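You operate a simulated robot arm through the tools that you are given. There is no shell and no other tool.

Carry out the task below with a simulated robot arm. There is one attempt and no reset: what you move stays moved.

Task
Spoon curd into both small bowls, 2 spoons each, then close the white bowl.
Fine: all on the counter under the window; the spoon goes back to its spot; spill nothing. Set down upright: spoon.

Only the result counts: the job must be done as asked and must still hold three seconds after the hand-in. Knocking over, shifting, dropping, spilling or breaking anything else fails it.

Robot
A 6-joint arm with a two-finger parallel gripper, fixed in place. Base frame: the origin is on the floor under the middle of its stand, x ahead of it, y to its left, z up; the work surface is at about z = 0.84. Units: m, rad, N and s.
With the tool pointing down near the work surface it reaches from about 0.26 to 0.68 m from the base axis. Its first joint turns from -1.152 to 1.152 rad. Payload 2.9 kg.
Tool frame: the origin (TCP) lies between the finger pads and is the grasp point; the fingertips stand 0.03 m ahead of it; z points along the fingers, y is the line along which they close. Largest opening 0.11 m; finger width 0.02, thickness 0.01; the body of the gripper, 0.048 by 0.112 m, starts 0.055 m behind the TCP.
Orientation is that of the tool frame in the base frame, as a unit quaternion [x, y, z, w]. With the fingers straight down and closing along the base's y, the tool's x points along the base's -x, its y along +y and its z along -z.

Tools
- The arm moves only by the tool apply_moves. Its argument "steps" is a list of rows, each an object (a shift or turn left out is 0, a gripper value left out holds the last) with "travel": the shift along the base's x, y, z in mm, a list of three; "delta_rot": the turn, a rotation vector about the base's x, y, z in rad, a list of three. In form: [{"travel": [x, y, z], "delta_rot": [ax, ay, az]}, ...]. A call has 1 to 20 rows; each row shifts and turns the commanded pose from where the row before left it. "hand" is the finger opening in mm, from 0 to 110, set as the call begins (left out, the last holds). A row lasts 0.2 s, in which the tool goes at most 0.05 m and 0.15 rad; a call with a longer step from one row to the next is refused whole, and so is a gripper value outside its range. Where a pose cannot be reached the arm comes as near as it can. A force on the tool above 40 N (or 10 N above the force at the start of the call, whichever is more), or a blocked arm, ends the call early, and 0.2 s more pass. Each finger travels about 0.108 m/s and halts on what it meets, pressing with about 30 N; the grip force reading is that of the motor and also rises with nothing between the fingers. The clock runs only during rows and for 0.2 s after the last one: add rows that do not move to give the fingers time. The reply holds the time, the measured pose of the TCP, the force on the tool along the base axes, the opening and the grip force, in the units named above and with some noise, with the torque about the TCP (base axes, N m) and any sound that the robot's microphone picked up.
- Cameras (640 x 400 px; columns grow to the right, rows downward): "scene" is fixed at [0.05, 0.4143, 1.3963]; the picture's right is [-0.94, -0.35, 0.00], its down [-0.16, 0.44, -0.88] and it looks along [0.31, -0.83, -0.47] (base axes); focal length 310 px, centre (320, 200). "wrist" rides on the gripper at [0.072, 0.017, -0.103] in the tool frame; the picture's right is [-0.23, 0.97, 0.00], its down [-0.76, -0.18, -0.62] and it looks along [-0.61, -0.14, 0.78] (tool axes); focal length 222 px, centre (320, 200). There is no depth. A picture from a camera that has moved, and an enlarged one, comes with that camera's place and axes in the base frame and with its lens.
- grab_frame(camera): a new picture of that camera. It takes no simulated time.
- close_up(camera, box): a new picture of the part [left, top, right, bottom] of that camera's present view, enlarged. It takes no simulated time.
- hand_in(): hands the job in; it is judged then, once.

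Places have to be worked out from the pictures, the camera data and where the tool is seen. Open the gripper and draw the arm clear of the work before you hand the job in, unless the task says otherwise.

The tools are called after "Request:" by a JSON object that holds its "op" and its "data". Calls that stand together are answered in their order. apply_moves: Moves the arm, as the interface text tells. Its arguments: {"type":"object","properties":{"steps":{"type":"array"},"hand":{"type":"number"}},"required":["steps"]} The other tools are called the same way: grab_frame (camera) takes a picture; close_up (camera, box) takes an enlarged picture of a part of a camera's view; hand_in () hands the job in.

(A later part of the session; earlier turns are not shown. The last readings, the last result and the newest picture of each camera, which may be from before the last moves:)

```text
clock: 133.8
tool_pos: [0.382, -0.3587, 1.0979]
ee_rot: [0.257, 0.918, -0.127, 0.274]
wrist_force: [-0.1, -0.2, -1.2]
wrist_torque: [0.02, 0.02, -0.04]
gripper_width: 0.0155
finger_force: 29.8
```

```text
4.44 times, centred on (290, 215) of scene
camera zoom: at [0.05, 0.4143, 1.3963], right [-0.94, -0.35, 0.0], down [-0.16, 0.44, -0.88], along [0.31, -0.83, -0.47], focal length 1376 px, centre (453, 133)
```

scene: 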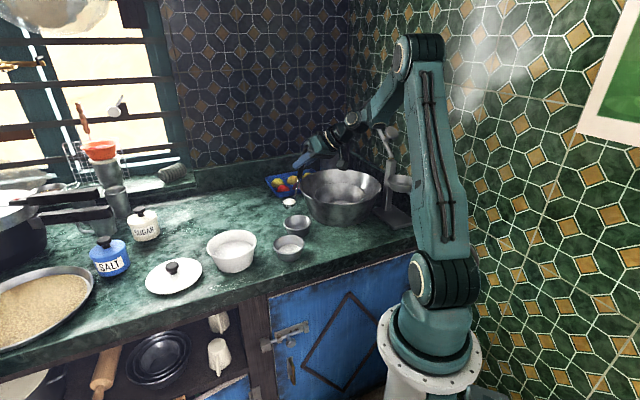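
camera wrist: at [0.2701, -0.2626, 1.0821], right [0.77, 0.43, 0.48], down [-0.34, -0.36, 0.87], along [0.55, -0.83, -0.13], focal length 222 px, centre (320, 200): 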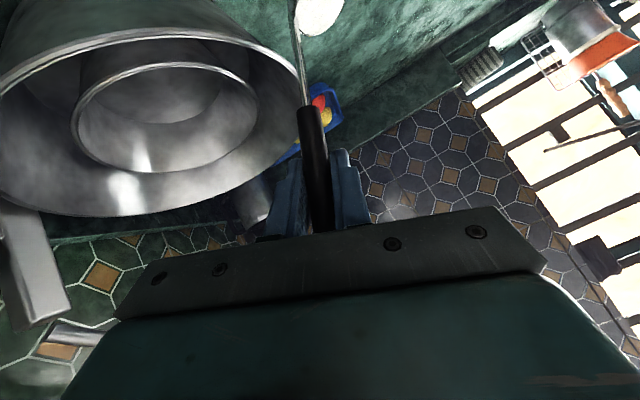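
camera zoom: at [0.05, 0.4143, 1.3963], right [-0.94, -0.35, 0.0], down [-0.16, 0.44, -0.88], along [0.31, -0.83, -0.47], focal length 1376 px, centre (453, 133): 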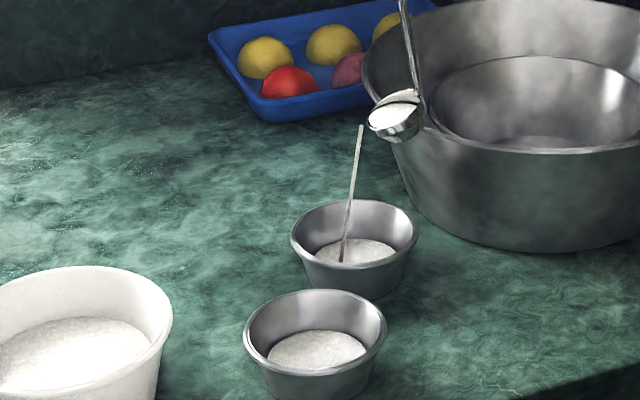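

The stream is well inside bowl A. I continue the tilt as before.

Request:
{"op": "apply_moves", "data": {"steps": [{"travel": [8.4, 3.4, -1.3], "delta_rot": [-0.02273, 0.05525, 0.041]}, {"travel": [8.4, 3.5, -1.3], "delta_rot": [-0.02273, 0.05525, 0.041]}, {"travel": [8.5, 3.5, -1.2], "delta_rot": [-0.02273, 0.05525, 0.041]}, {"travel": [8.5, 3.5, -1.3], "delta_rot": [-0.02273, 0.05525, 0.041]}, {"travel": [0, 0, 0]}, {"travel": [6.8, 4.25, -3.2], "delta_rot": [-0.02273, 0.05525, 0.041]}, {"travel": [6.8, 4.25, -3.2], "delta_rot": [-0.02273, 0.05525, 0.041]}, {"travel": [6.8, 4.25, -3.2], "delta_rot": [-0.02273, 0.05525, 0.041]}, {"travel": [6.9, 4.25, -3.1], "delta_rot": [-0.02273, 0.05525, 0.041]}, {"travel": [0, 0, 0]}]}}

Request:
{"op": "close_up", "data": {"camera": "scene", "box": [250, 170, 330, 260]}}

Request:
{"op": "apply_moves", "data": {"steps": [{"travel": [4.9, 4.6, -4.8], "delta_rot": [-0.02273, 0.05525, 0.041]}, {"travel": [4.9, 4.6, -4.8], "delta_rot": [-0.02273, 0.05525, 0.041]}, {"travel": [4.9, 4.6, -4.8], "delta_rot": [-0.02273, 0.05525, 0.041]}, {"travel": [4.9, 4.6, -4.7], "delta_rot": [-0.02273, 0.05525, 0.041]}, {"travel": [0, 0, 0]}, {"travel": [0, 0, 0]}, {"travel": [3, 4.9, -6], "delta_rot": [-0.02273, 0.05525, 0.041]}, {"travel": [3, 4.9, -6], "delta_rot": [-0.02273, 0.05525, 0.041]}, {"travel": [3, 4.9, -6], "delta_rot": [-0.02273, 0.05525, 0.041]}, {"travel": [2.9, 4.9, -5.8], "delta_rot": [-0.02273, 0.05525, 0.041]}, {"travel": [1, 4.5, -6.7], "delta_rot": [-0.02273, 0.05525, 0.041]}, {"travel": [1, 4.5, -6.7], "delta_rot": [-0.02273, 0.05525, 0.041]}, {"travel": [1, 4.5, -6.7], "delta_rot": [-0.02273, 0.05525, 0.041]}, {"travel": [1, 4.5, -6.7], "delta_rot": [-0.02273, 0.05525, 0.041]}, {"travel": [0, 0, 0]}, {"travel": [0, 0, 0]}, {"travel": [0, 0, 0]}, {"travel": [0, 0, 0]}]}}

Request:
{"op": "close_up", "data": {"camera": "scene", "box": [250, 170, 330, 260]}}

```text
clock: 136.0
tool_pos: [0.4417, -0.3273, 1.0781]
ee_rot: [0.045, 0.97, -0.215, 0.107]
wrist_force: [-1.1, -0.4, -1.4]
wrist_torque: [-0.01, -0.07, -0.03]
gripper_width: 0.0154
finger_force: 30.2
```

```text
4.44 times, centred on (290, 215) of scene
camera zoom: at [0.05, 0.4143, 1.3963], right [-0.94, -0.35, 0.0], down [-0.16, 0.44, -0.88], along [0.31, -0.83, -0.47], focal length 1376 px, centre (453, 133)
```

zoom: 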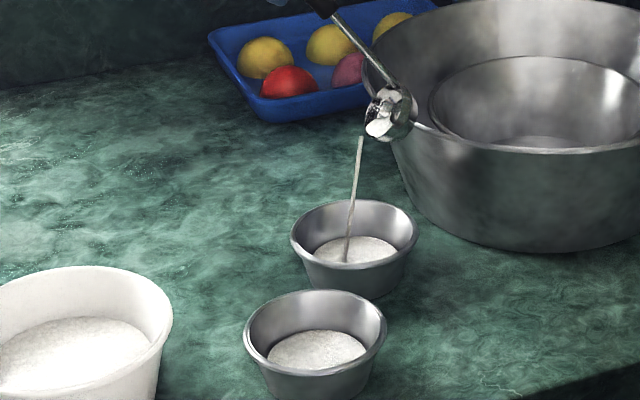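

```text
clock: 139.8
tool_pos: [0.4781, -0.2718, 1.0105]
ee_rot: [-0.273, 0.896, -0.311, -0.159]
wrist_force: [0.1, -0.1, -1.2]
wrist_torque: [0.08, -0.03, 0.01]
gripper_width: 0.0154
finger_force: 30.2
```

```text
4.44 times, centred on (290, 215) of scene
camera zoom: at [0.05, 0.4143, 1.3963], right [-0.94, -0.35, 0.0], down [-0.16, 0.44, -0.88], along [0.31, -0.83, -0.47], focal length 1376 px, centre (453, 133)
```

zoom: 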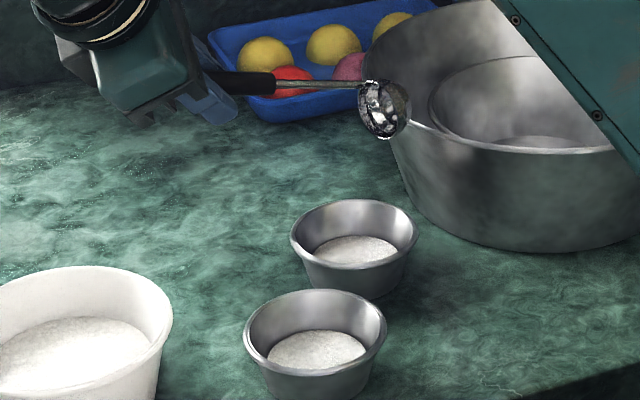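

Both bowls now have two spoonfuls each. I check the cup for residue and the counter for drips before returning the spoon.

Request:
{"op": "close_up", "data": {"camera": "scene", "box": [280, 180, 330, 220]}}

Request:
{"op": "close_up", "data": {"camera": "scene", "box": [200, 170, 320, 290]}}

Request:
{"op": "grab_frame", "data": {"camera": "wrist"}}

```text
10.00 times, centred on (305, 200) of scene
camera zoom: at [0.05, 0.4143, 1.3963], right [-0.94, -0.35, 0.0], down [-0.16, 0.44, -0.88], along [0.31, -0.83, -0.47], focal length 3097 px, centre (470, 200)
```

zoom: 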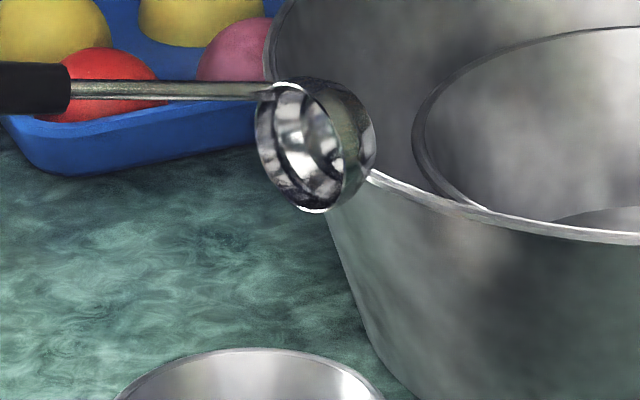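

```text
3.33 times, centred on (260, 230) of scene
camera zoom: at [0.05, 0.4143, 1.3963], right [-0.94, -0.35, 0.0], down [-0.16, 0.44, -0.88], along [0.31, -0.83, -0.47], focal length 1032 px, centre (520, 100)
```

zoom: 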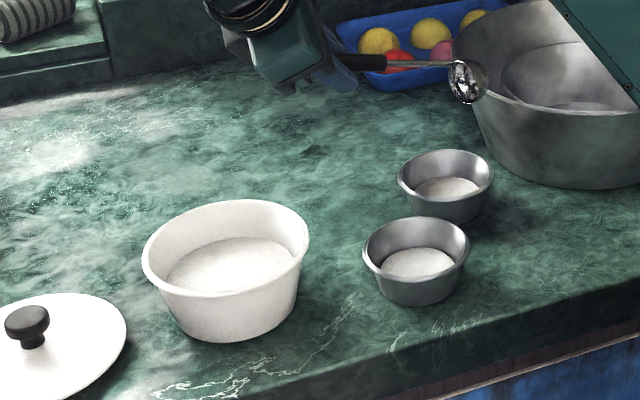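

```text
taken
camera wrist: at [0.4204, -0.2229, 1.1126], right [-0.39, 0.73, -0.56], down [0.79, 0.58, 0.21], along [0.48, -0.36, -0.8], focal length 222 px, centre (320, 200)
```

wrist: 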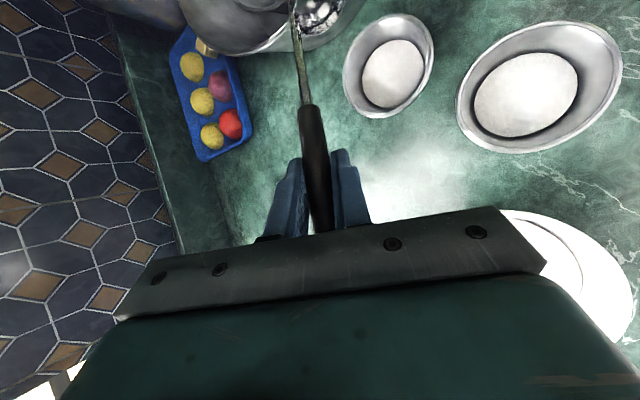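

The cup is empty and the counter is clean. I swing the spoon upright and bring it above its original spot.

Request:
{"op": "apply_moves", "data": {"steps": [{"travel": [2.9, -6.1, 10], "delta_rot": [0.0874, -0.0993, -0.0534]}, {"travel": [2.9, -6.1, 10], "delta_rot": [0.0874, -0.0993, -0.0534]}, {"travel": [2.9, -6.1, 10], "delta_rot": [0.0874, -0.0993, -0.0534]}, {"travel": [2.9, -6.1, 10], "delta_rot": [0.0874, -0.0993, -0.0534]}, {"travel": [2.9, -6.1, 10], "delta_rot": [0.0874, -0.0993, -0.0534]}, {"travel": [2.9, -6.1, -1.9], "delta_rot": [0.0874, -0.0993, -0.0534]}, {"travel": [2.9, -6.1, -1.9], "delta_rot": [0.0874, -0.0993, -0.0534]}, {"travel": [2.9, -6.2, -1.9], "delta_rot": [0.0874, -0.0993, -0.0534]}, {"travel": [2.9, -6.2, -1.9], "delta_rot": [0.0874, -0.0993, -0.0534]}, {"travel": [2.9, -6.2, -1.9], "delta_rot": [0.0874, -0.0993, -0.0534]}, {"travel": [2.9, -6.2, -1.8], "delta_rot": [0.0874, -0.0993, -0.0534]}, {"travel": [2.9, -6.2, -1.8], "delta_rot": [0.0874, -0.0993, -0.0534]}, {"travel": [0, 0, 0]}]}}

Request:
{"op": "close_up", "data": {"camera": "scene", "box": [220, 150, 320, 250]}}

Request:
{"op": "grab_frame", "data": {"camera": "wrist"}}

```text
clock: 142.6
tool_pos: [0.5117, -0.3471, 1.0471]
ee_rot: [0.165, 0.891, 0.114, 0.407]
wrist_force: [-0.2, 0.5, -0.8]
wrist_torque: [-0.02, 0.03, 0.0]
gripper_width: 0.0152
finger_force: 29.8
```

```text
4.00 times, centred on (270, 200) of scene
camera zoom: at [0.05, 0.4143, 1.3963], right [-0.94, -0.35, 0.0], down [-0.16, 0.44, -0.88], along [0.31, -0.83, -0.47], focal length 1239 px, centre (520, 200)
```

zoom: 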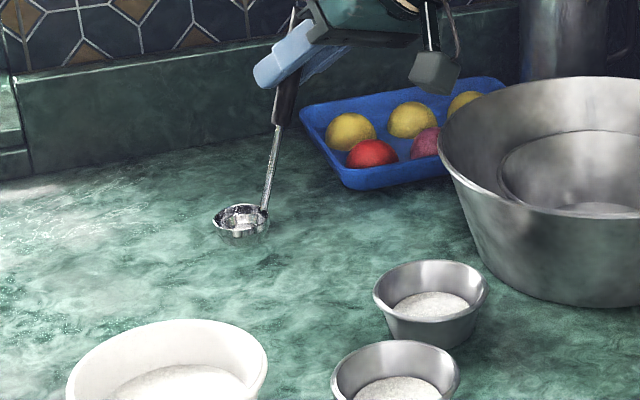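

```text
taken
camera wrist: at [0.3912, -0.3102, 1.0691], right [0.34, 0.81, 0.48], down [-0.04, -0.5, 0.86], along [0.94, -0.31, -0.13], focal length 222 px, centre (320, 200)
```

wrist: 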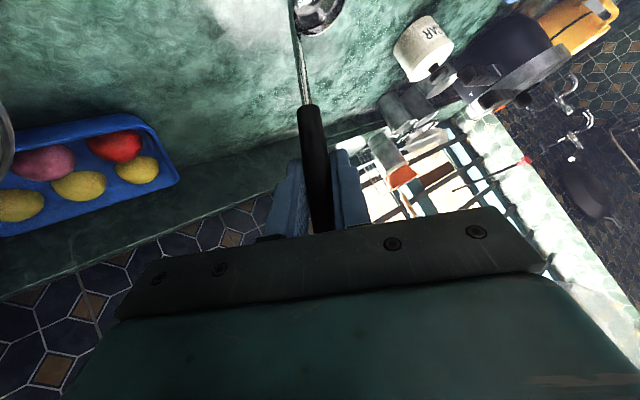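

I take a few null readings to average out the position noise before setting the spoon down.

Request:
{"op": "apply_moves", "data": {"steps": [{"travel": [0, 0, 0]}]}}

Request:
{"op": "apply_moves", "data": {"steps": [{"travel": [0, 0, 0]}]}}

Request:
{"op": "apply_moves", "data": {"steps": [{"travel": [0, 0, 0]}]}}

Request:
{"op": "apply_moves", "data": {"steps": [{"travel": [0, 0, 0]}]}}

```text
clock: 143.0
tool_pos: [0.5112, -0.3463, 1.0472]
ee_rot: [0.165, 0.892, 0.113, 0.406]
wrist_force: [-1.2, 0.1, -1.6]
wrist_torque: [-0.06, -0.02, 0.02]
gripper_width: 0.0158
finger_force: 29.5
```

```text
clock: 143.4
tool_pos: [0.512, -0.347, 1.0474]
ee_rot: [0.166, 0.891, 0.111, 0.407]
wrist_force: [0.3, -1.0, -0.2]
wrist_torque: [-0.01, 0.03, -0.02]
gripper_width: 0.0155
finger_force: 30.2
```

```text
clock: 143.8
tool_pos: [0.5112, -0.3462, 1.0478]
ee_rot: [0.166, 0.891, 0.111, 0.407]
wrist_force: [0.1, -0.3, -0.8]
wrist_torque: [-0.06, -0.01, 0.01]
gripper_width: 0.0156
finger_force: 30.5
```

```text
clock: 144.2
tool_pos: [0.5116, -0.3468, 1.0468]
ee_rot: [0.166, 0.892, 0.111, 0.406]
wrist_force: [0.1, 0.0, -0.5]
wrist_torque: [-0.02, 0.01, 0.01]
gripper_width: 0.0157
finger_force: 29.9
```

The averaged position is (0.5115, -0.3467, 1.0473), against (0.5118, -0.344, 0.9657) at the grasp. I correct +2.5 mm in y and lower slowly to just above contact.

Request:
{"op": "apply_moves", "data": {"steps": [{"travel": [0.2, 1, -10]}, {"travel": [0.2, 1, -15]}, {"travel": [0, 0.5, -15]}, {"travel": [0, 0, -12]}, {"travel": [0, 0, -10]}, {"travel": [0, 0, -8]}, {"travel": [0, 0, -5]}, {"travel": [0, 0, -2]}, {"travel": [0, 0, 0]}]}}

Request:
{"op": "close_up", "data": {"camera": "scene", "box": [230, 150, 310, 240]}}

```text
clock: 146.2
tool_pos: [0.5128, -0.3425, 0.9708]
ee_rot: [0.165, 0.892, 0.112, 0.406]
wrist_force: [0.0, 0.4, -0.6]
wrist_torque: [-0.04, -0.04, -0.01]
gripper_width: 0.0153
finger_force: 30.2
```

```text
4.44 times, centred on (270, 195) of scene
camera zoom: at [0.05, 0.4143, 1.3963], right [-0.94, -0.35, 0.0], down [-0.16, 0.44, -0.88], along [0.31, -0.83, -0.47], focal length 1376 px, centre (542, 222)
```

zoom: 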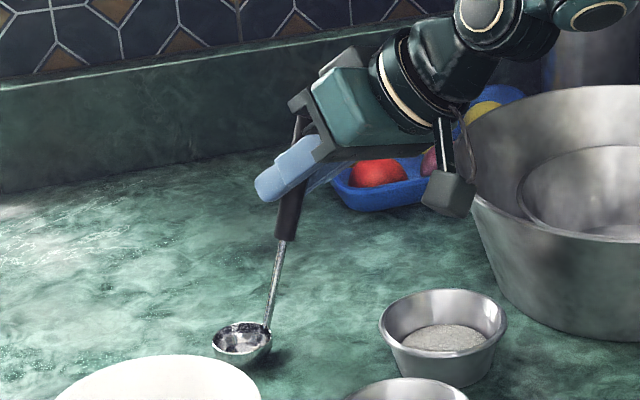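

I compare the cup's position with the original picture using the identical zoom box.

Request:
{"op": "close_up", "data": {"camera": "scene", "box": [235, 165, 315, 245]}}

Request:
{"op": "apply_moves", "data": {"steps": [{"travel": [0, 0, 0]}]}}

Request:
{"op": "apply_moves", "data": {"steps": [{"travel": [0, 0, 0]}]}}

Request:
{"op": "apply_moves", "data": {"steps": [{"travel": [0, 0, 0]}]}}

```text
5.00 times, centred on (275, 205) of scene
camera zoom: at [0.05, 0.4143, 1.3963], right [-0.94, -0.35, 0.0], down [-0.16, 0.44, -0.88], along [0.31, -0.83, -0.47], focal length 1548 px, centre (545, 175)
```

zoom: 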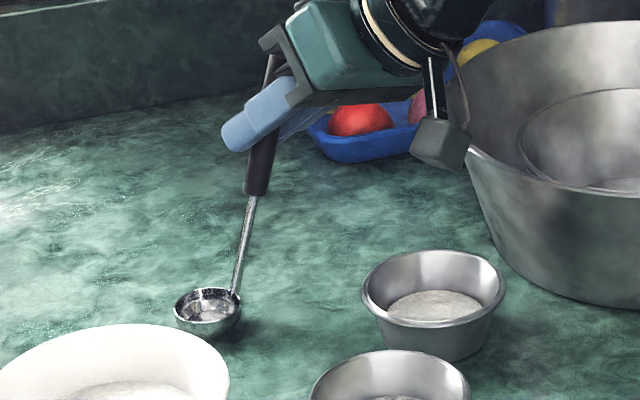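

```text
clock: 146.6
tool_pos: [0.5118, -0.344, 0.9699]
ee_rot: [0.165, 0.892, 0.112, 0.406]
wrist_force: [0.6, -0.6, -0.9]
wrist_torque: [-0.02, 0.02, -0.02]
gripper_width: 0.0155
finger_force: 30.1
```

```text
clock: 147.0
tool_pos: [0.5113, -0.3432, 0.9724]
ee_rot: [0.165, 0.891, 0.112, 0.407]
wrist_force: [0.3, -0.7, -0.4]
wrist_torque: [-0.05, 0.0, -0.02]
gripper_width: 0.0158
finger_force: 30.6
```

```text
clock: 147.4
tool_pos: [0.5125, -0.3442, 0.9701]
ee_rot: [0.166, 0.892, 0.111, 0.407]
wrist_force: [-1.0, 0.0, -0.8]
wrist_torque: [-0.05, 0.02, 0.0]
gripper_width: 0.0154
finger_force: 29.8
```

Relative to the grasp, the spoon has crept about 3 mm towards the fingertips. I compensate (-2.5, -0.7) mm and lower in 1 mm steps until I feel contact.

Request:
{"op": "apply_moves", "data": {"steps": [{"travel": [-1.3, -0.4, 0]}, {"travel": [-1.2, -0.3, 0]}, {"travel": [0, 0, -1]}, {"travel": [0, 0, 0]}]}}

Request:
{"op": "apply_moves", "data": {"steps": [{"travel": [0, 0, -1]}, {"travel": [0, 0, 0]}]}}

Request:
{"op": "apply_moves", "data": {"steps": [{"travel": [0, 0, -1]}, {"travel": [0, 0, 0]}]}}

```text
clock: 148.4
tool_pos: [0.5095, -0.3436, 0.97]
ee_rot: [0.165, 0.892, 0.112, 0.407]
wrist_force: [-1.7, -1.0, 2.8]
wrist_torque: [0.08, 0.08, 0.08]
gripper_width: 0.0155
finger_force: 30.0
```

```text
clock: 149.0
tool_pos: [0.51, -0.3447, 0.9695]
ee_rot: [0.165, 0.891, 0.112, 0.408]
wrist_force: [-3.8, -1.9, 12.3]
wrist_torque: [0.35, 0.3, 0.11]
gripper_width: 0.0156
finger_force: 29.5
```

```text
clock: 149.6
tool_pos: [0.5112, -0.3454, 0.9691]
ee_rot: [0.164, 0.891, 0.111, 0.408]
wrist_force: [-5.7, -4.1, 20.5]
wrist_torque: [0.4, 0.24, 0.17]
gripper_width: 0.0156
finger_force: 30.0
```

Contact came at TCP z≈0.970, matching the slip estimate. I back off 2 mm so the cup just rests on the counter, then check the pose.

Request:
{"op": "apply_moves", "data": {"steps": [{"travel": [0, 0, 1]}, {"travel": [0, 0, 1]}, {"travel": [0, 0, 0]}, {"travel": [0, 0, 0]}]}}

Request:
{"op": "close_up", "data": {"camera": "scene", "box": [235, 165, 315, 245]}}

Request:
{"op": "close_up", "data": {"camera": "wrist", "box": [240, 0, 400, 200]}}

```text
clock: 150.6
tool_pos: [0.5103, -0.3434, 0.9688]
ee_rot: [0.165, 0.892, 0.113, 0.406]
wrist_force: [3.2, -4.0, 10.3]
wrist_torque: [0.0, -0.69, -0.24]
gripper_width: 0.0153
finger_force: 29.9
```

```text
5.00 times, centred on (275, 205) of scene
camera zoom: at [0.0499, 0.4143, 1.3963], right [-0.94, -0.35, 0.0], down [-0.16, 0.44, -0.88], along [0.31, -0.83, -0.47], focal length 1548 px, centre (545, 175)
```

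zoom: 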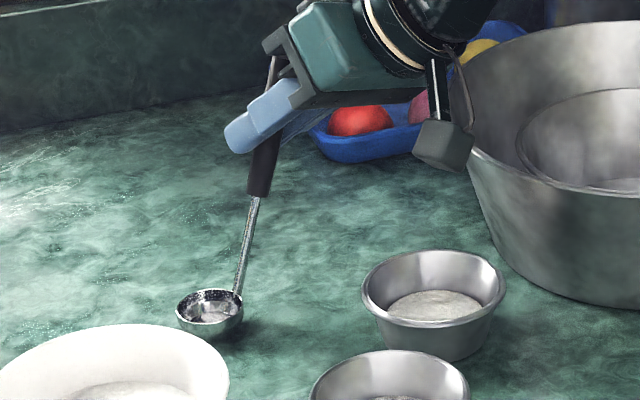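

```text
2.00 times, centred on (320, 100) of wrist
camera zoom: at [0.3895, -0.3077, 0.9911], right [0.34, 0.81, 0.48], down [-0.04, -0.5, 0.87], along [0.94, -0.31, -0.14], focal length 444 px, centre (320, 400)
```

zoom: 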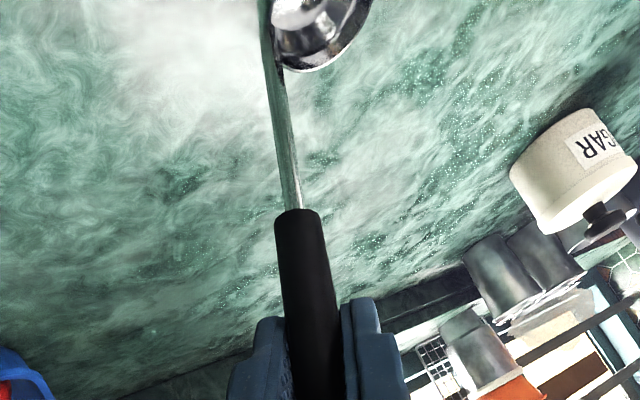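

The cup is within about 1 mm of its original spot. I relieve the remaining ~10 N of preload a little more before releasing.

Request:
{"op": "apply_moves", "data": {"steps": [{"travel": [0, 0, 0.7]}, {"travel": [0, 0, 0]}, {"travel": [0, 0, 0]}]}}

Request:
{"op": "apply_moves", "data": {"steps": [{"travel": [0, 0, 0.6]}, {"travel": [0, 0, 0]}, {"travel": [0, 0, 0]}]}}

```text
clock: 151.4
tool_pos: [0.5098, -0.3417, 0.971]
ee_rot: [0.165, 0.892, 0.113, 0.405]
wrist_force: [1.3, -0.3, 5.2]
wrist_torque: [0.07, -0.35, -0.08]
gripper_width: 0.0157
finger_force: 30.1
```

```text
clock: 152.2
tool_pos: [0.5103, -0.3435, 0.9711]
ee_rot: [0.165, 0.892, 0.112, 0.406]
wrist_force: [0.6, -0.1, -0.7]
wrist_torque: [-0.05, 0.02, -0.02]
gripper_width: 0.0152
finger_force: 30.0
```

The force is now about zero, so the cup is just touching. I lower 0.3 mm for light contact and open the fingers slightly.

Request:
{"op": "apply_moves", "data": {"steps": [{"travel": [0, 0, -0.3]}, {"travel": [0, 0, 0]}]}}

Request:
{"op": "apply_moves", "data": {"steps": [{"travel": [0, 0, 0]}, {"travel": [0, 0, 0]}, {"travel": [0, 0, 0]}], "hand": 26}}

Request:
{"op": "close_up", "data": {"camera": "scene", "box": [235, 165, 315, 245]}}

Request:
{"op": "close_up", "data": {"camera": "wrist", "box": [240, 0, 400, 200]}}

```text
clock: 152.8
tool_pos: [0.5099, -0.3428, 0.9707]
ee_rot: [0.165, 0.891, 0.112, 0.407]
wrist_force: [0.3, 0.9, -0.5]
wrist_torque: [-0.02, 0.05, 0.02]
gripper_width: 0.0156
finger_force: 30.2
```

```text
clock: 153.6
tool_pos: [0.5088, -0.3447, 0.9702]
ee_rot: [0.164, 0.892, 0.113, 0.406]
wrist_force: [0.4, 0.3, 0.2]
wrist_torque: [0.03, -0.02, -0.02]
gripper_width: 0.0259
finger_force: 0.1
```

```text
5.00 times, centred on (275, 205) of scene
camera zoom: at [0.05, 0.4143, 1.3963], right [-0.94, -0.35, 0.0], down [-0.16, 0.44, -0.88], along [0.31, -0.83, -0.47], focal length 1548 px, centre (545, 175)
```

zoom: 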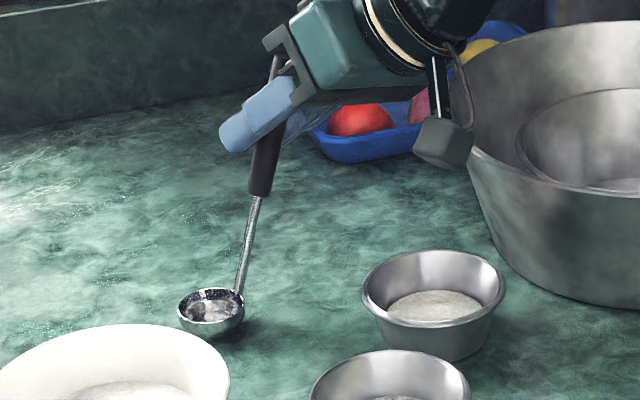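

```text
2.00 times, centred on (320, 100) of wrist
camera zoom: at [0.3893, -0.3079, 0.9923], right [0.34, 0.81, 0.48], down [-0.04, -0.5, 0.87], along [0.94, -0.31, -0.14], focal length 444 px, centre (320, 400)
```

zoom: 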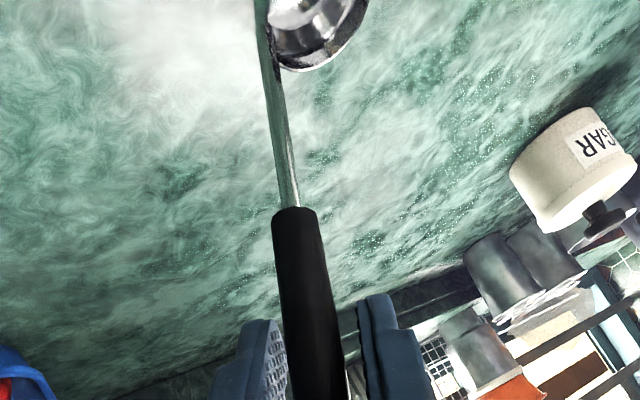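

The spoon stands free exactly where it was. I open wider and back straight out along the tool axis.

Request:
{"op": "apply_moves", "data": {"steps": [{"travel": [0, 0, 0]}, {"travel": [0, 0, 0]}], "hand": 70}}

Request:
{"op": "apply_moves", "data": {"steps": [{"travel": [-8, -0.7, 6.7]}, {"travel": [-15, -1.3, 12.6]}, {"travel": [-15, -1.3, 12.6]}, {"travel": [-15, -1.3, 12.6]}, {"travel": [-15, -1.3, 12.6]}, {"travel": [-12, -1, 10]}, {"travel": [0, 0, 0]}]}}

Request:
{"op": "close_up", "data": {"camera": "scene", "box": [235, 165, 315, 245]}}

Request:
{"op": "grab_frame", "data": {"camera": "scene"}}

```text
clock: 154.2
tool_pos: [0.5108, -0.3435, 0.9698]
ee_rot: [0.166, 0.892, 0.112, 0.406]
wrist_force: [1.2, -0.1, 0.1]
wrist_torque: [0.01, 0.0, -0.01]
gripper_width: 0.0701
finger_force: 0.1
```

```text
clock: 155.8
tool_pos: [0.4292, -0.3509, 1.0371]
ee_rot: [0.165, 0.892, 0.112, 0.406]
wrist_force: [0.1, -0.4, -0.1]
wrist_torque: [-0.01, -0.01, 0.0]
gripper_width: 0.0698
finger_force: 0.0
```

```text
5.00 times, centred on (275, 205) of scene
camera zoom: at [0.05, 0.4143, 1.3963], right [-0.94, -0.35, 0.0], down [-0.16, 0.44, -0.88], along [0.31, -0.83, -0.47], focal length 1548 px, centre (545, 175)
```

zoom: 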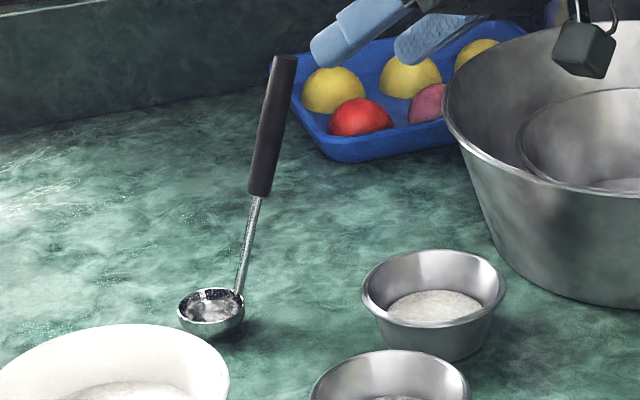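

```text
taken
```

scene: 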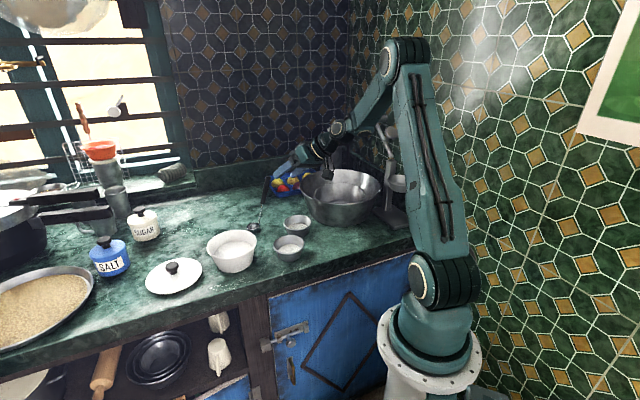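

The spoon is standing in its original spot. I straighten the tool and go to the lid.

Request:
{"op": "apply_moves", "data": {"steps": [{"travel": [-5, 12, 7], "delta_rot": [-0.0127, 0.1449, 0]}, {"travel": [-5, 12, 7], "delta_rot": [-0.0127, 0.1449, 0]}, {"travel": [-5, 12, 7], "delta_rot": [-0.0127, 0.1449, 0]}, {"travel": [-5, 12, 7], "delta_rot": [-0.0127, 0.1449, 0]}, {"travel": [-5, 12, 7], "delta_rot": [-0.0127, 0.1449, 0]}, {"travel": [-5, 12, 7], "delta_rot": [-0.0127, 0.1449, 0]}, {"travel": [20, 24, 0], "delta_rot": [0, 0, 0.1217]}, {"travel": [24, 28, 0], "delta_rot": [0, 0, 0.1217]}, {"travel": [24, 29, 0], "delta_rot": [0, 0, 0.1217]}, {"travel": [25, 29, -3]}, {"travel": [25, 30, -5]}, {"travel": [25, 30, -6]}, {"travel": [25, 30, -6]}, {"travel": [24, 29, -7]}, {"travel": [23.8, 28, -7]}, {"travel": [0, 0, 0]}], "hand": 70}}

Request:
{"op": "grab_frame", "data": {"camera": "wrist"}}

Request:
{"op": "grab_frame", "data": {"camera": "scene"}}

```text
clock: 159.2
tool_pos: [0.615, -0.0207, 1.0451]
ee_rot: [0.001, 1.0, -0.001, -0.001]
wrist_force: [-1.1, -0.4, 0.1]
wrist_torque: [0.0, 0.01, 0.02]
gripper_width: 0.07
finger_force: 0.0
```

```text
taken
camera wrist: at [0.543, -0.0048, 1.1484], right [0.23, 0.97, 0.0], down [0.76, -0.18, 0.62], along [0.6, -0.14, -0.78], focal length 222 px, centre (320, 200)
```

wrist: 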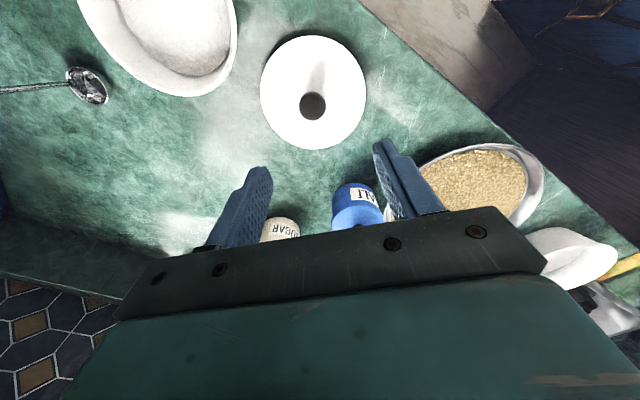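

```text
taken
```

scene: 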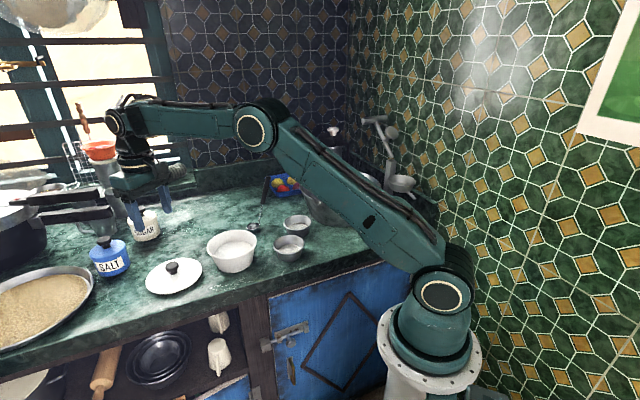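

I re-localize the knob precisely with close-ups before grasping the lid.

Request:
{"op": "close_up", "data": {"camera": "wrist", "box": [240, 20, 400, 180]}}

Request:
{"op": "close_up", "data": {"camera": "scene", "box": [130, 230, 270, 310]}}

```text
2.50 times, centred on (320, 100) of wrist
camera zoom: at [0.543, -0.0048, 1.1484], right [0.23, 0.97, 0.0], down [0.76, -0.18, 0.62], along [0.6, -0.14, -0.78], focal length 555 px, centre (320, 450)
```

zoom: 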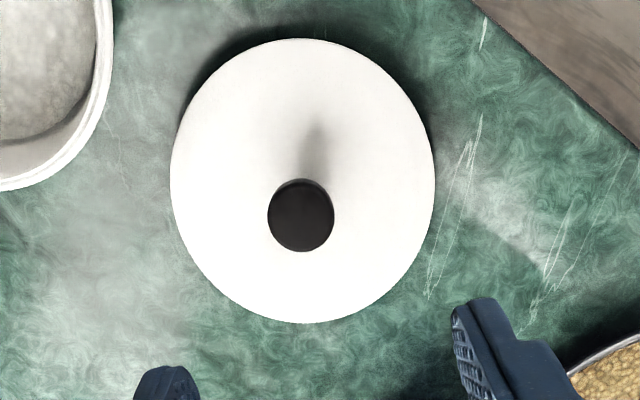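

```text
4.57 times, centred on (200, 270) of scene
camera zoom: at [0.05, 0.4143, 1.3963], right [-0.94, -0.35, 0.0], down [-0.16, 0.44, -0.88], along [0.31, -0.83, -0.47], focal length 1416 px, centre (869, -120)
```

zoom: 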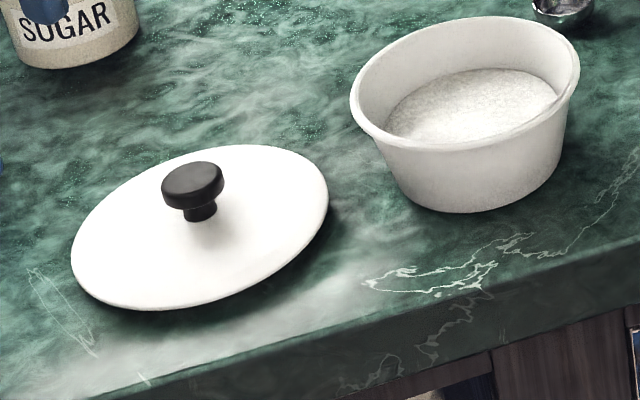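

The knob is at about (0.614, -0.0305). I align over it and descend with open fingers to the earlier grip height.

Request:
{"op": "apply_moves", "data": {"steps": [{"travel": [-0.5, -9.5, -20]}, {"travel": [0, 0, -40]}, {"travel": [0, 0, -40]}, {"travel": [0, 0, -30]}, {"travel": [0, 0, -15]}, {"travel": [0, 0, -8]}, {"travel": [0, 0, 0]}], "hand": 60}}

Request:
{"op": "grab_frame", "data": {"camera": "wrist"}}

Request:
{"op": "close_up", "data": {"camera": "scene", "box": [130, 220, 230, 310]}}

```text
clock: 160.8
tool_pos: [0.6149, -0.0316, 0.8917]
ee_rot: [0.001, 1.0, 0.0, -0.002]
wrist_force: [-1.0, -0.1, -0.1]
wrist_torque: [-0.01, 0.0, 0.0]
gripper_width: 0.06
finger_force: 0.0
```

```text
taken
camera wrist: at [0.5427, -0.0144, 0.9952], right [0.23, 0.97, 0.0], down [0.76, -0.18, 0.62], along [0.6, -0.14, -0.78], focal length 222 px, centre (320, 200)
```

wrist: 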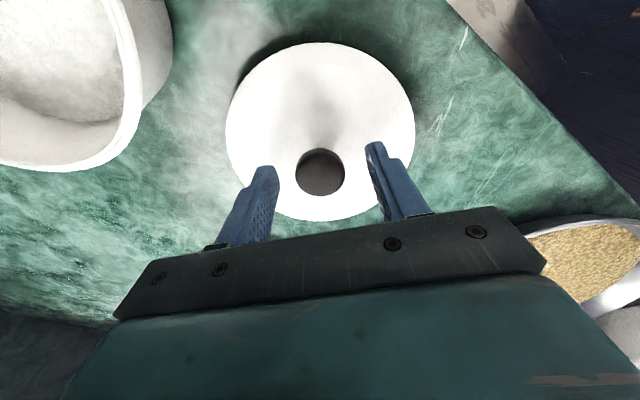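

```text
4.44 times, centred on (180, 265) of scene
camera zoom: at [0.05, 0.4143, 1.3963], right [-0.94, -0.35, 0.0], down [-0.16, 0.44, -0.88], along [0.31, -0.83, -0.47], focal length 1376 px, centre (942, -89)
```

zoom: 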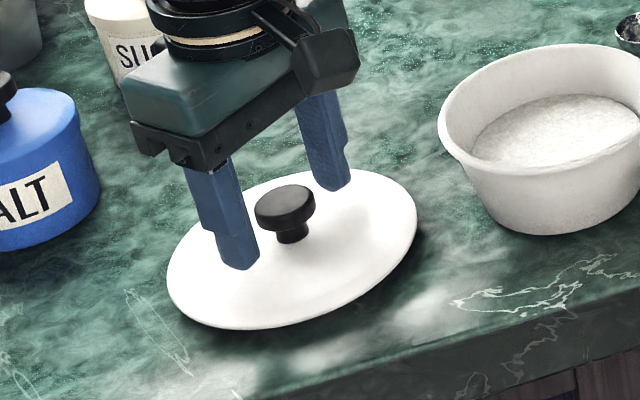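

The knob is centred between the fingers. I lower gently to grip height while monitoring force.

Request:
{"op": "apply_moves", "data": {"steps": [{"travel": [0, 0, -3]}, {"travel": [0, 0, 0]}]}}

Request:
{"op": "apply_moves", "data": {"steps": [{"travel": [0, 0, -2]}, {"travel": [0, 0, 0]}]}}

Request:
{"op": "apply_moves", "data": {"steps": [{"travel": [0, 0, -1.5]}, {"travel": [0, 0, 0]}]}}

```text
clock: 161.4
tool_pos: [0.6162, -0.0314, 0.8885]
ee_rot: [0.001, 1.0, 0.0, -0.002]
wrist_force: [-0.1, 0.0, 0.0]
wrist_torque: [0.02, -0.01, 0.01]
gripper_width: 0.06
finger_force: 0.3
```

```text
clock: 162.0
tool_pos: [0.6158, -0.031, 0.8873]
ee_rot: [0.001, 1.0, -0.001, -0.002]
wrist_force: [0.2, 1.4, 0.5]
wrist_torque: [0.04, 0.0, -0.03]
gripper_width: 0.0601
finger_force: 0.1
```

```text
clock: 162.6
tool_pos: [0.6153, -0.032, 0.8854]
ee_rot: [0.0, 1.0, -0.001, -0.002]
wrist_force: [-0.2, 0.5, 1.3]
wrist_torque: [0.01, 0.03, -0.01]
gripper_width: 0.0602
finger_force: 0.1
```

I am at grip height with barely any contact. I close firmly on the knob, then lift a few millimetres to verify.

Request:
{"op": "apply_moves", "data": {"steps": [{"travel": [0, 0, 0]}, {"travel": [0, 0, 0]}, {"travel": [0, 0, 0]}, {"travel": [0, 0, 0]}, {"travel": [0, 0, 0]}], "hand": 0}}

Request:
{"op": "apply_moves", "data": {"steps": [{"travel": [0, 0, 2]}, {"travel": [0, 0, 2]}, {"travel": [0, 0, 3]}, {"travel": [0, 0, 0]}]}}

Request:
{"op": "close_up", "data": {"camera": "scene", "box": [130, 220, 230, 310]}}

```text
clock: 163.8
tool_pos: [0.6152, -0.0316, 0.886]
ee_rot: [0.001, 1.0, -0.001, -0.001]
wrist_force: [-0.1, 0.2, -0.5]
wrist_torque: [0.0, 0.02, 0.0]
gripper_width: 0.0296
finger_force: 29.9
```

```text
clock: 164.8
tool_pos: [0.6162, -0.0317, 0.8918]
ee_rot: [0.002, 1.0, -0.001, -0.001]
wrist_force: [0.1, 0.8, 0.1]
wrist_torque: [0.0, -0.02, 0.05]
gripper_width: 0.0299
finger_force: 30.1
```

```text
4.44 times, centred on (180, 265) of scene
camera zoom: at [0.05, 0.4143, 1.3963], right [-0.94, -0.35, 0.0], down [-0.16, 0.44, -0.88], along [0.31, -0.83, -0.47], focal length 1376 px, centre (942, -89)
```

zoom: 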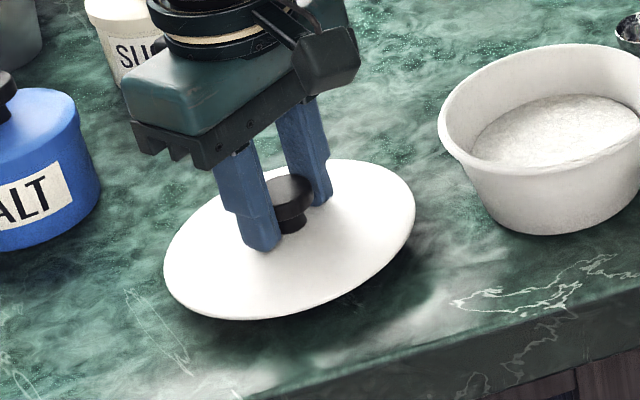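

The lid is held. I lift it and carry it over the white bowl.

Request:
{"op": "apply_moves", "data": {"steps": [{"travel": [0, 0, 5]}, {"travel": [0, 0, 8]}, {"travel": [0, 0, 12]}, {"travel": [0, 0, 15]}, {"travel": [0, 0, 18]}, {"travel": [0, 0, 18]}, {"travel": [0, 0, 16]}, {"travel": [0, 0, 10]}, {"travel": [0, 0, 5]}, {"travel": [-5, -5, 0]}, {"travel": [-12, -12, 0]}, {"travel": [-18, -17.6, 0]}, {"travel": [-20, -19.6, 0]}, {"travel": [-20, -19.6, 0]}, {"travel": [-17, -16.6, 0]}, {"travel": [-11, -10.9, 0]}, {"travel": [-7.2, -6.8, 0]}, {"travel": [0, 0, 0]}, {"travel": [0, 0, 0]}]}}

Request:
{"op": "grab_frame", "data": {"camera": "wrist"}}

Request:
{"op": "close_up", "data": {"camera": "scene", "box": [180, 170, 300, 280]}}

```text
clock: 168.8
tool_pos: [0.5052, -0.1382, 0.9987]
ee_rot: [0.0, 1.0, 0.0, -0.001]
wrist_force: [-0.2, -0.3, -1.2]
wrist_torque: [0.01, 0.01, 0.01]
gripper_width: 0.03
finger_force: 29.5
```

```text
taken
camera wrist: at [0.4317, -0.1225, 1.1027], right [0.23, 0.97, 0.0], down [0.76, -0.18, 0.62], along [0.6, -0.14, -0.78], focal length 222 px, centre (320, 200)
```

wrist: 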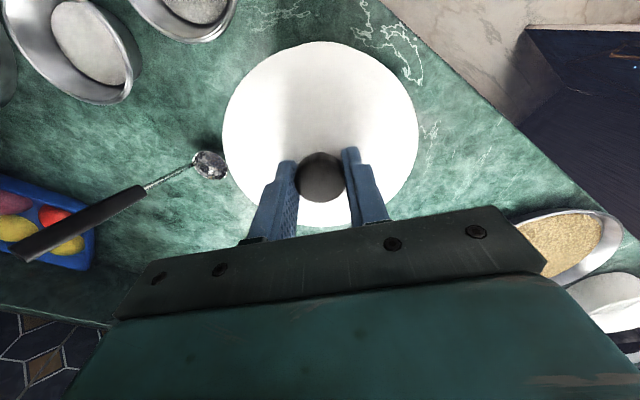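

```text
3.64 times, centred on (240, 225) of scene
camera zoom: at [0.05, 0.4143, 1.3963], right [-0.94, -0.35, 0.0], down [-0.16, 0.44, -0.88], along [0.31, -0.83, -0.47], focal length 1126 px, centre (611, 109)
```

zoom: 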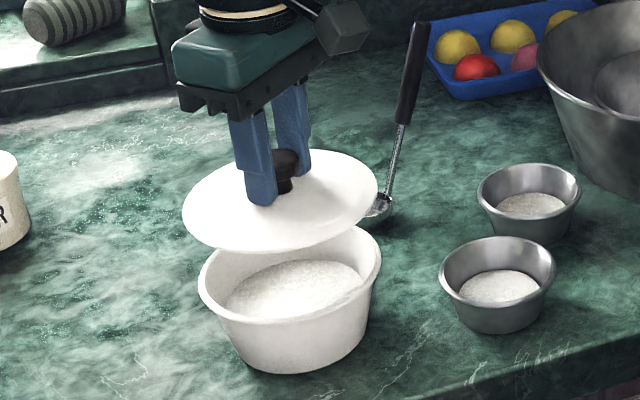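

I average a few readings to align the lid precisely over the bowl.

Request:
{"op": "apply_moves", "data": {"steps": [{"travel": [0, 0, 0]}]}}

Request:
{"op": "apply_moves", "data": {"steps": [{"travel": [0, 0, 0]}]}}

Request:
{"op": "apply_moves", "data": {"steps": [{"travel": [0, 0, 0]}]}}

Request:
{"op": "apply_moves", "data": {"steps": [{"travel": [0, 0, 0]}]}}

```text
clock: 169.2
tool_pos: [0.5053, -0.1388, 0.9996]
ee_rot: [0.001, 1.0, -0.001, 0.0]
wrist_force: [0.5, -0.3, -0.9]
wrist_torque: [0.02, 0.02, 0.03]
gripper_width: 0.0299
finger_force: 29.9
```

```text
clock: 169.6
tool_pos: [0.506, -0.1392, 0.9998]
ee_rot: [0.001, 1.0, -0.001, -0.001]
wrist_force: [-0.2, 0.0, -1.0]
wrist_torque: [0.02, 0.02, -0.02]
gripper_width: 0.0299
finger_force: 29.7
```

```text
clock: 170.0
tool_pos: [0.5048, -0.1387, 1.0005]
ee_rot: [0.001, 1.0, 0.0, 0.0]
wrist_force: [-0.3, 0.3, 0.1]
wrist_torque: [0.02, 0.02, -0.02]
gripper_width: 0.0299
finger_force: 29.8
```

```text
clock: 170.4
tool_pos: [0.5041, -0.1378, 0.9997]
ee_rot: [0.001, 1.0, -0.001, 0.0]
wrist_force: [0.7, -0.2, 0.8]
wrist_torque: [-0.03, 0.01, 0.02]
gripper_width: 0.0299
finger_force: 29.6
```

I shift y by -1.7 mm to match the original seat, and lower the lid to just above the rim.

Request:
{"op": "apply_moves", "data": {"steps": [{"travel": [0, -1, -8]}, {"travel": [0, -0.7, -12]}, {"travel": [0, 0, -12]}, {"travel": [0, 0, -10]}, {"travel": [0, 0, -6]}, {"travel": [0, 0, -3]}, {"travel": [0, 0, 0]}]}}

Request:
{"op": "close_up", "data": {"camera": "scene", "box": [190, 200, 280, 280]}}

Request:
{"op": "grab_frame", "data": {"camera": "wrist"}}

```text
clock: 172.0
tool_pos: [0.5041, -0.1397, 0.9502]
ee_rot: [0.001, 1.0, -0.001, -0.001]
wrist_force: [0.0, -0.3, 0.3]
wrist_torque: [-0.01, -0.04, 0.01]
gripper_width: 0.0299
finger_force: 29.9
```

```text
5.00 times, centred on (235, 240) of scene
camera zoom: at [0.05, 0.4143, 1.3963], right [-0.94, -0.35, 0.0], down [-0.16, 0.44, -0.88], along [0.31, -0.83, -0.47], focal length 1548 px, centre (745, 0)
```

zoom: 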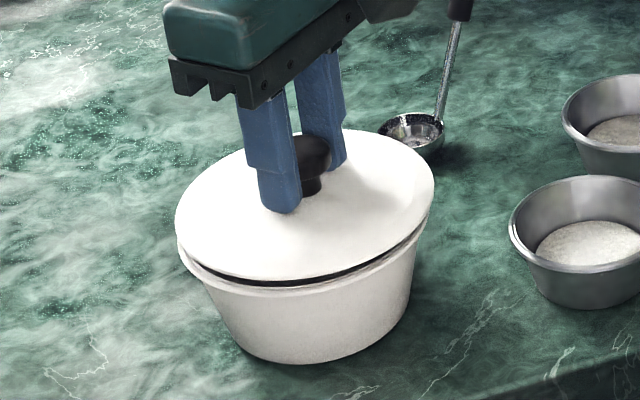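

```text
taken
camera wrist: at [0.4323, -0.1244, 1.052], right [0.23, 0.97, 0.0], down [0.76, -0.18, 0.62], along [0.6, -0.14, -0.78], focal length 222 px, centre (320, 200)
```

wrist: 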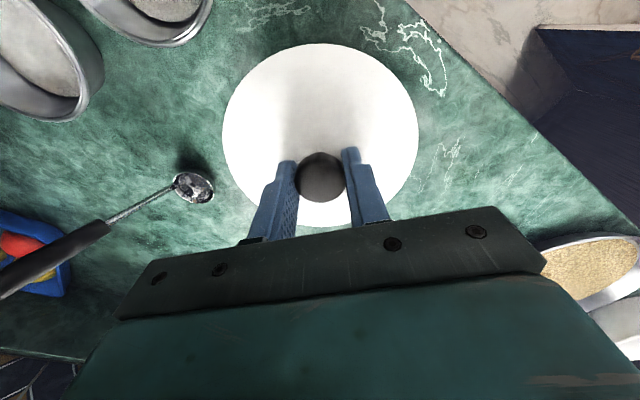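

The lid is well aligned with the rim. I lower in small steps until it seats.

Request:
{"op": "apply_moves", "data": {"steps": [{"travel": [0, 0, -3]}, {"travel": [0, 0, -2]}, {"travel": [0, 0, 0]}]}}

Request:
{"op": "apply_moves", "data": {"steps": [{"travel": [0, 0, -1]}, {"travel": [0, 0, 0]}]}}

Request:
{"op": "apply_moves", "data": {"steps": [{"travel": [0, 0, -1]}, {"travel": [0, 0, 0]}]}}

Request:
{"op": "close_up", "data": {"camera": "scene", "box": [190, 200, 280, 280]}}

```text
clock: 172.8
tool_pos: [0.5042, -0.1415, 0.9435]
ee_rot: [0.0, 1.0, -0.001, -0.002]
wrist_force: [0.7, 1.8, 0.3]
wrist_torque: [0.02, -0.04, 0.02]
gripper_width: 0.0297
finger_force: 29.6
```

```text
clock: 173.4
tool_pos: [0.5052, -0.1406, 0.9439]
ee_rot: [0.001, 1.0, -0.001, -0.002]
wrist_force: [0.1, 1.6, -0.7]
wrist_torque: [0.03, -0.01, 0.02]
gripper_width: 0.0299
finger_force: 30.0
```

```text
clock: 174.0
tool_pos: [0.5049, -0.1407, 0.9426]
ee_rot: [0.001, 1.0, -0.001, -0.001]
wrist_force: [-1.5, 1.1, 4.8]
wrist_torque: [0.13, 0.12, 0.04]
gripper_width: 0.0299
finger_force: 29.8
```

```text
5.00 times, centred on (235, 240) of scene
camera zoom: at [0.0499, 0.4143, 1.3963], right [-0.94, -0.35, 0.0], down [-0.16, 0.44, -0.88], along [0.31, -0.83, -0.47], focal length 1548 px, centre (745, 0)
```

zoom: 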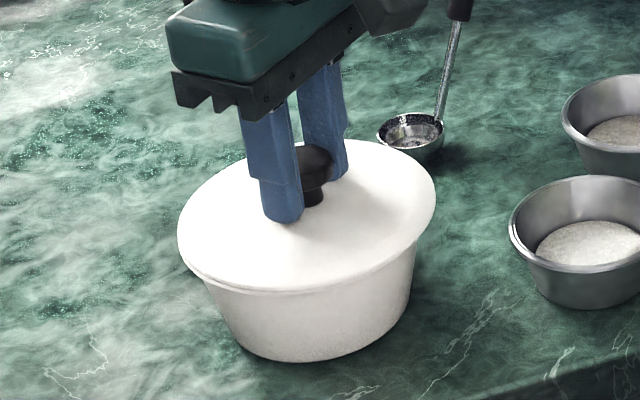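

The lid is seated flush with about 5 N of contact. I relieve the preload slightly and open the fingers just a little first.

Request:
{"op": "apply_moves", "data": {"steps": [{"travel": [0, 0, 0.5]}, {"travel": [0, 0, 0]}, {"travel": [0, 0, 0]}]}}

Request:
{"op": "apply_moves", "data": {"steps": [{"travel": [0, 0, 0]}, {"travel": [0, 0, 0]}], "hand": 33}}

Request:
{"op": "close_up", "data": {"camera": "scene", "box": [190, 200, 280, 280]}}

Request:
{"op": "close_up", "data": {"camera": "wrist", "box": [200, 20, 440, 240]}}

```text
clock: 174.8
tool_pos: [0.5058, -0.1416, 0.942]
ee_rot: [0.0, 1.0, -0.001, -0.001]
wrist_force: [-0.6, -0.1, 3.4]
wrist_torque: [0.02, -0.03, -0.01]
gripper_width: 0.0302
finger_force: 30.1
```

```text
clock: 175.4
tool_pos: [0.5051, -0.1398, 0.9419]
ee_rot: [0.001, 1.0, -0.001, -0.002]
wrist_force: [-0.5, 0.3, 0.8]
wrist_torque: [-0.04, 0.0, -0.01]
gripper_width: 0.0332
finger_force: 0.1
```

```text
5.00 times, centred on (235, 240) of scene
camera zoom: at [0.05, 0.4143, 1.3963], right [-0.94, -0.35, 0.0], down [-0.16, 0.44, -0.88], along [0.31, -0.83, -0.47], focal length 1548 px, centre (745, 0)
```

zoom: 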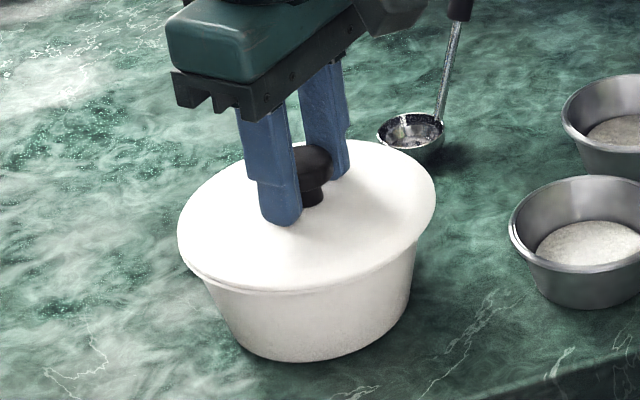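

```text
1.82 times, centred on (320, 130) of wrist
camera zoom: at [0.4322, -0.1244, 1.0451], right [0.23, 0.97, 0.0], down [0.76, -0.18, 0.62], along [0.6, -0.14, -0.78], focal length 404 px, centre (320, 327)
```

zoom: 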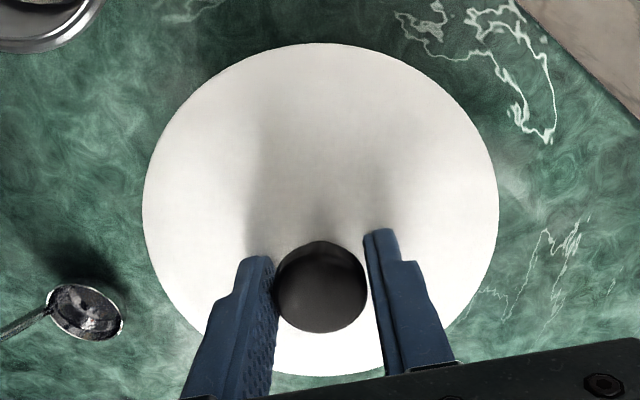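

The lid stays put. I open fully and rise straight up, clear of it.

Request:
{"op": "apply_moves", "data": {"steps": [{"travel": [0, 0, 0]}, {"travel": [0, 0, 0]}, {"travel": [0, 0, 0]}], "hand": 80}}

Request:
{"op": "apply_moves", "data": {"steps": [{"travel": [0, 0, 5]}, {"travel": [0, 0, 15]}, {"travel": [0, 0, 30]}, {"travel": [0, 0, 40]}, {"travel": [-10, 0, 40]}, {"travel": [-30, 0, 30]}, {"travel": [-35, 0, 30]}, {"travel": [-35, 0, 25]}, {"travel": [-35, -3, 20]}, {"travel": [-25, -5, 15]}, {"travel": [0, 0, 0]}]}}

Request:
{"op": "grab_frame", "data": {"camera": "scene"}}

Request:
{"op": "close_up", "data": {"camera": "scene", "box": [180, 150, 340, 290]}}

Request:
{"op": "grab_frame", "data": {"camera": "wrist"}}

```text
clock: 176.2
tool_pos: [0.505, -0.1404, 0.9424]
ee_rot: [0.001, 1.0, -0.002, -0.001]
wrist_force: [-0.2, 0.3, -0.3]
wrist_torque: [0.01, -0.01, 0.03]
gripper_width: 0.0798
finger_force: 0.0
```

```text
clock: 178.6
tool_pos: [0.3339, -0.1485, 1.1928]
ee_rot: [0.001, 1.0, -0.001, -0.002]
wrist_force: [0.7, 0.2, -0.2]
wrist_torque: [0.01, 0.02, 0.01]
gripper_width: 0.0798
finger_force: 0.1
```

```text
taken
```

scene: 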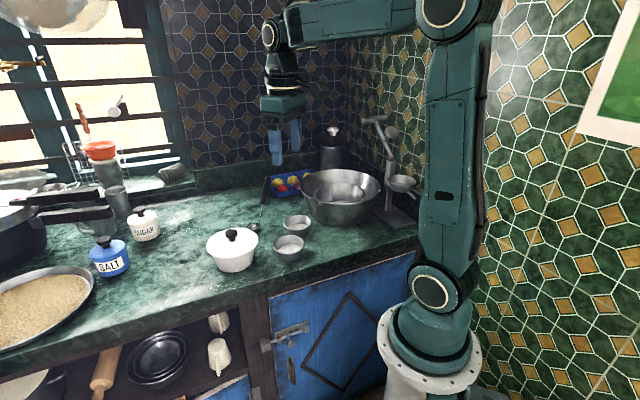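

```text
2.86 times, centred on (260, 220) of scene
camera zoom: at [0.05, 0.4143, 1.3963], right [-0.94, -0.35, 0.0], down [-0.16, 0.44, -0.88], along [0.31, -0.83, -0.47], focal length 885 px, centre (491, 143)
```

zoom: 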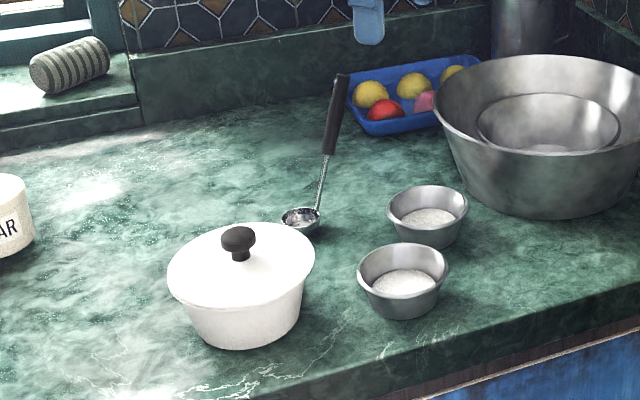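

```text
taken
camera wrist: at [0.261, -0.1324, 1.295], right [0.23, 0.97, 0.0], down [0.76, -0.18, 0.62], along [0.6, -0.14, -0.78], focal length 222 px, centre (320, 200)
```

wrist: 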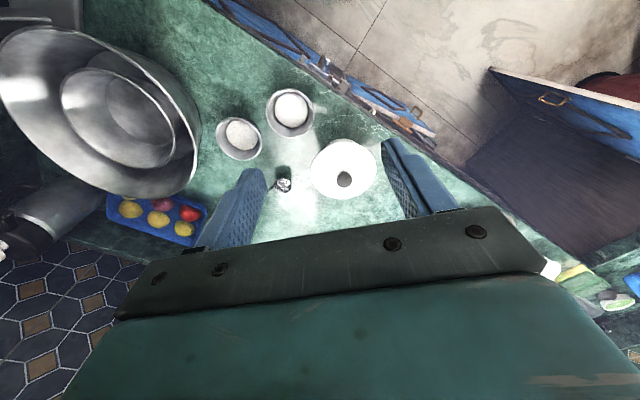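

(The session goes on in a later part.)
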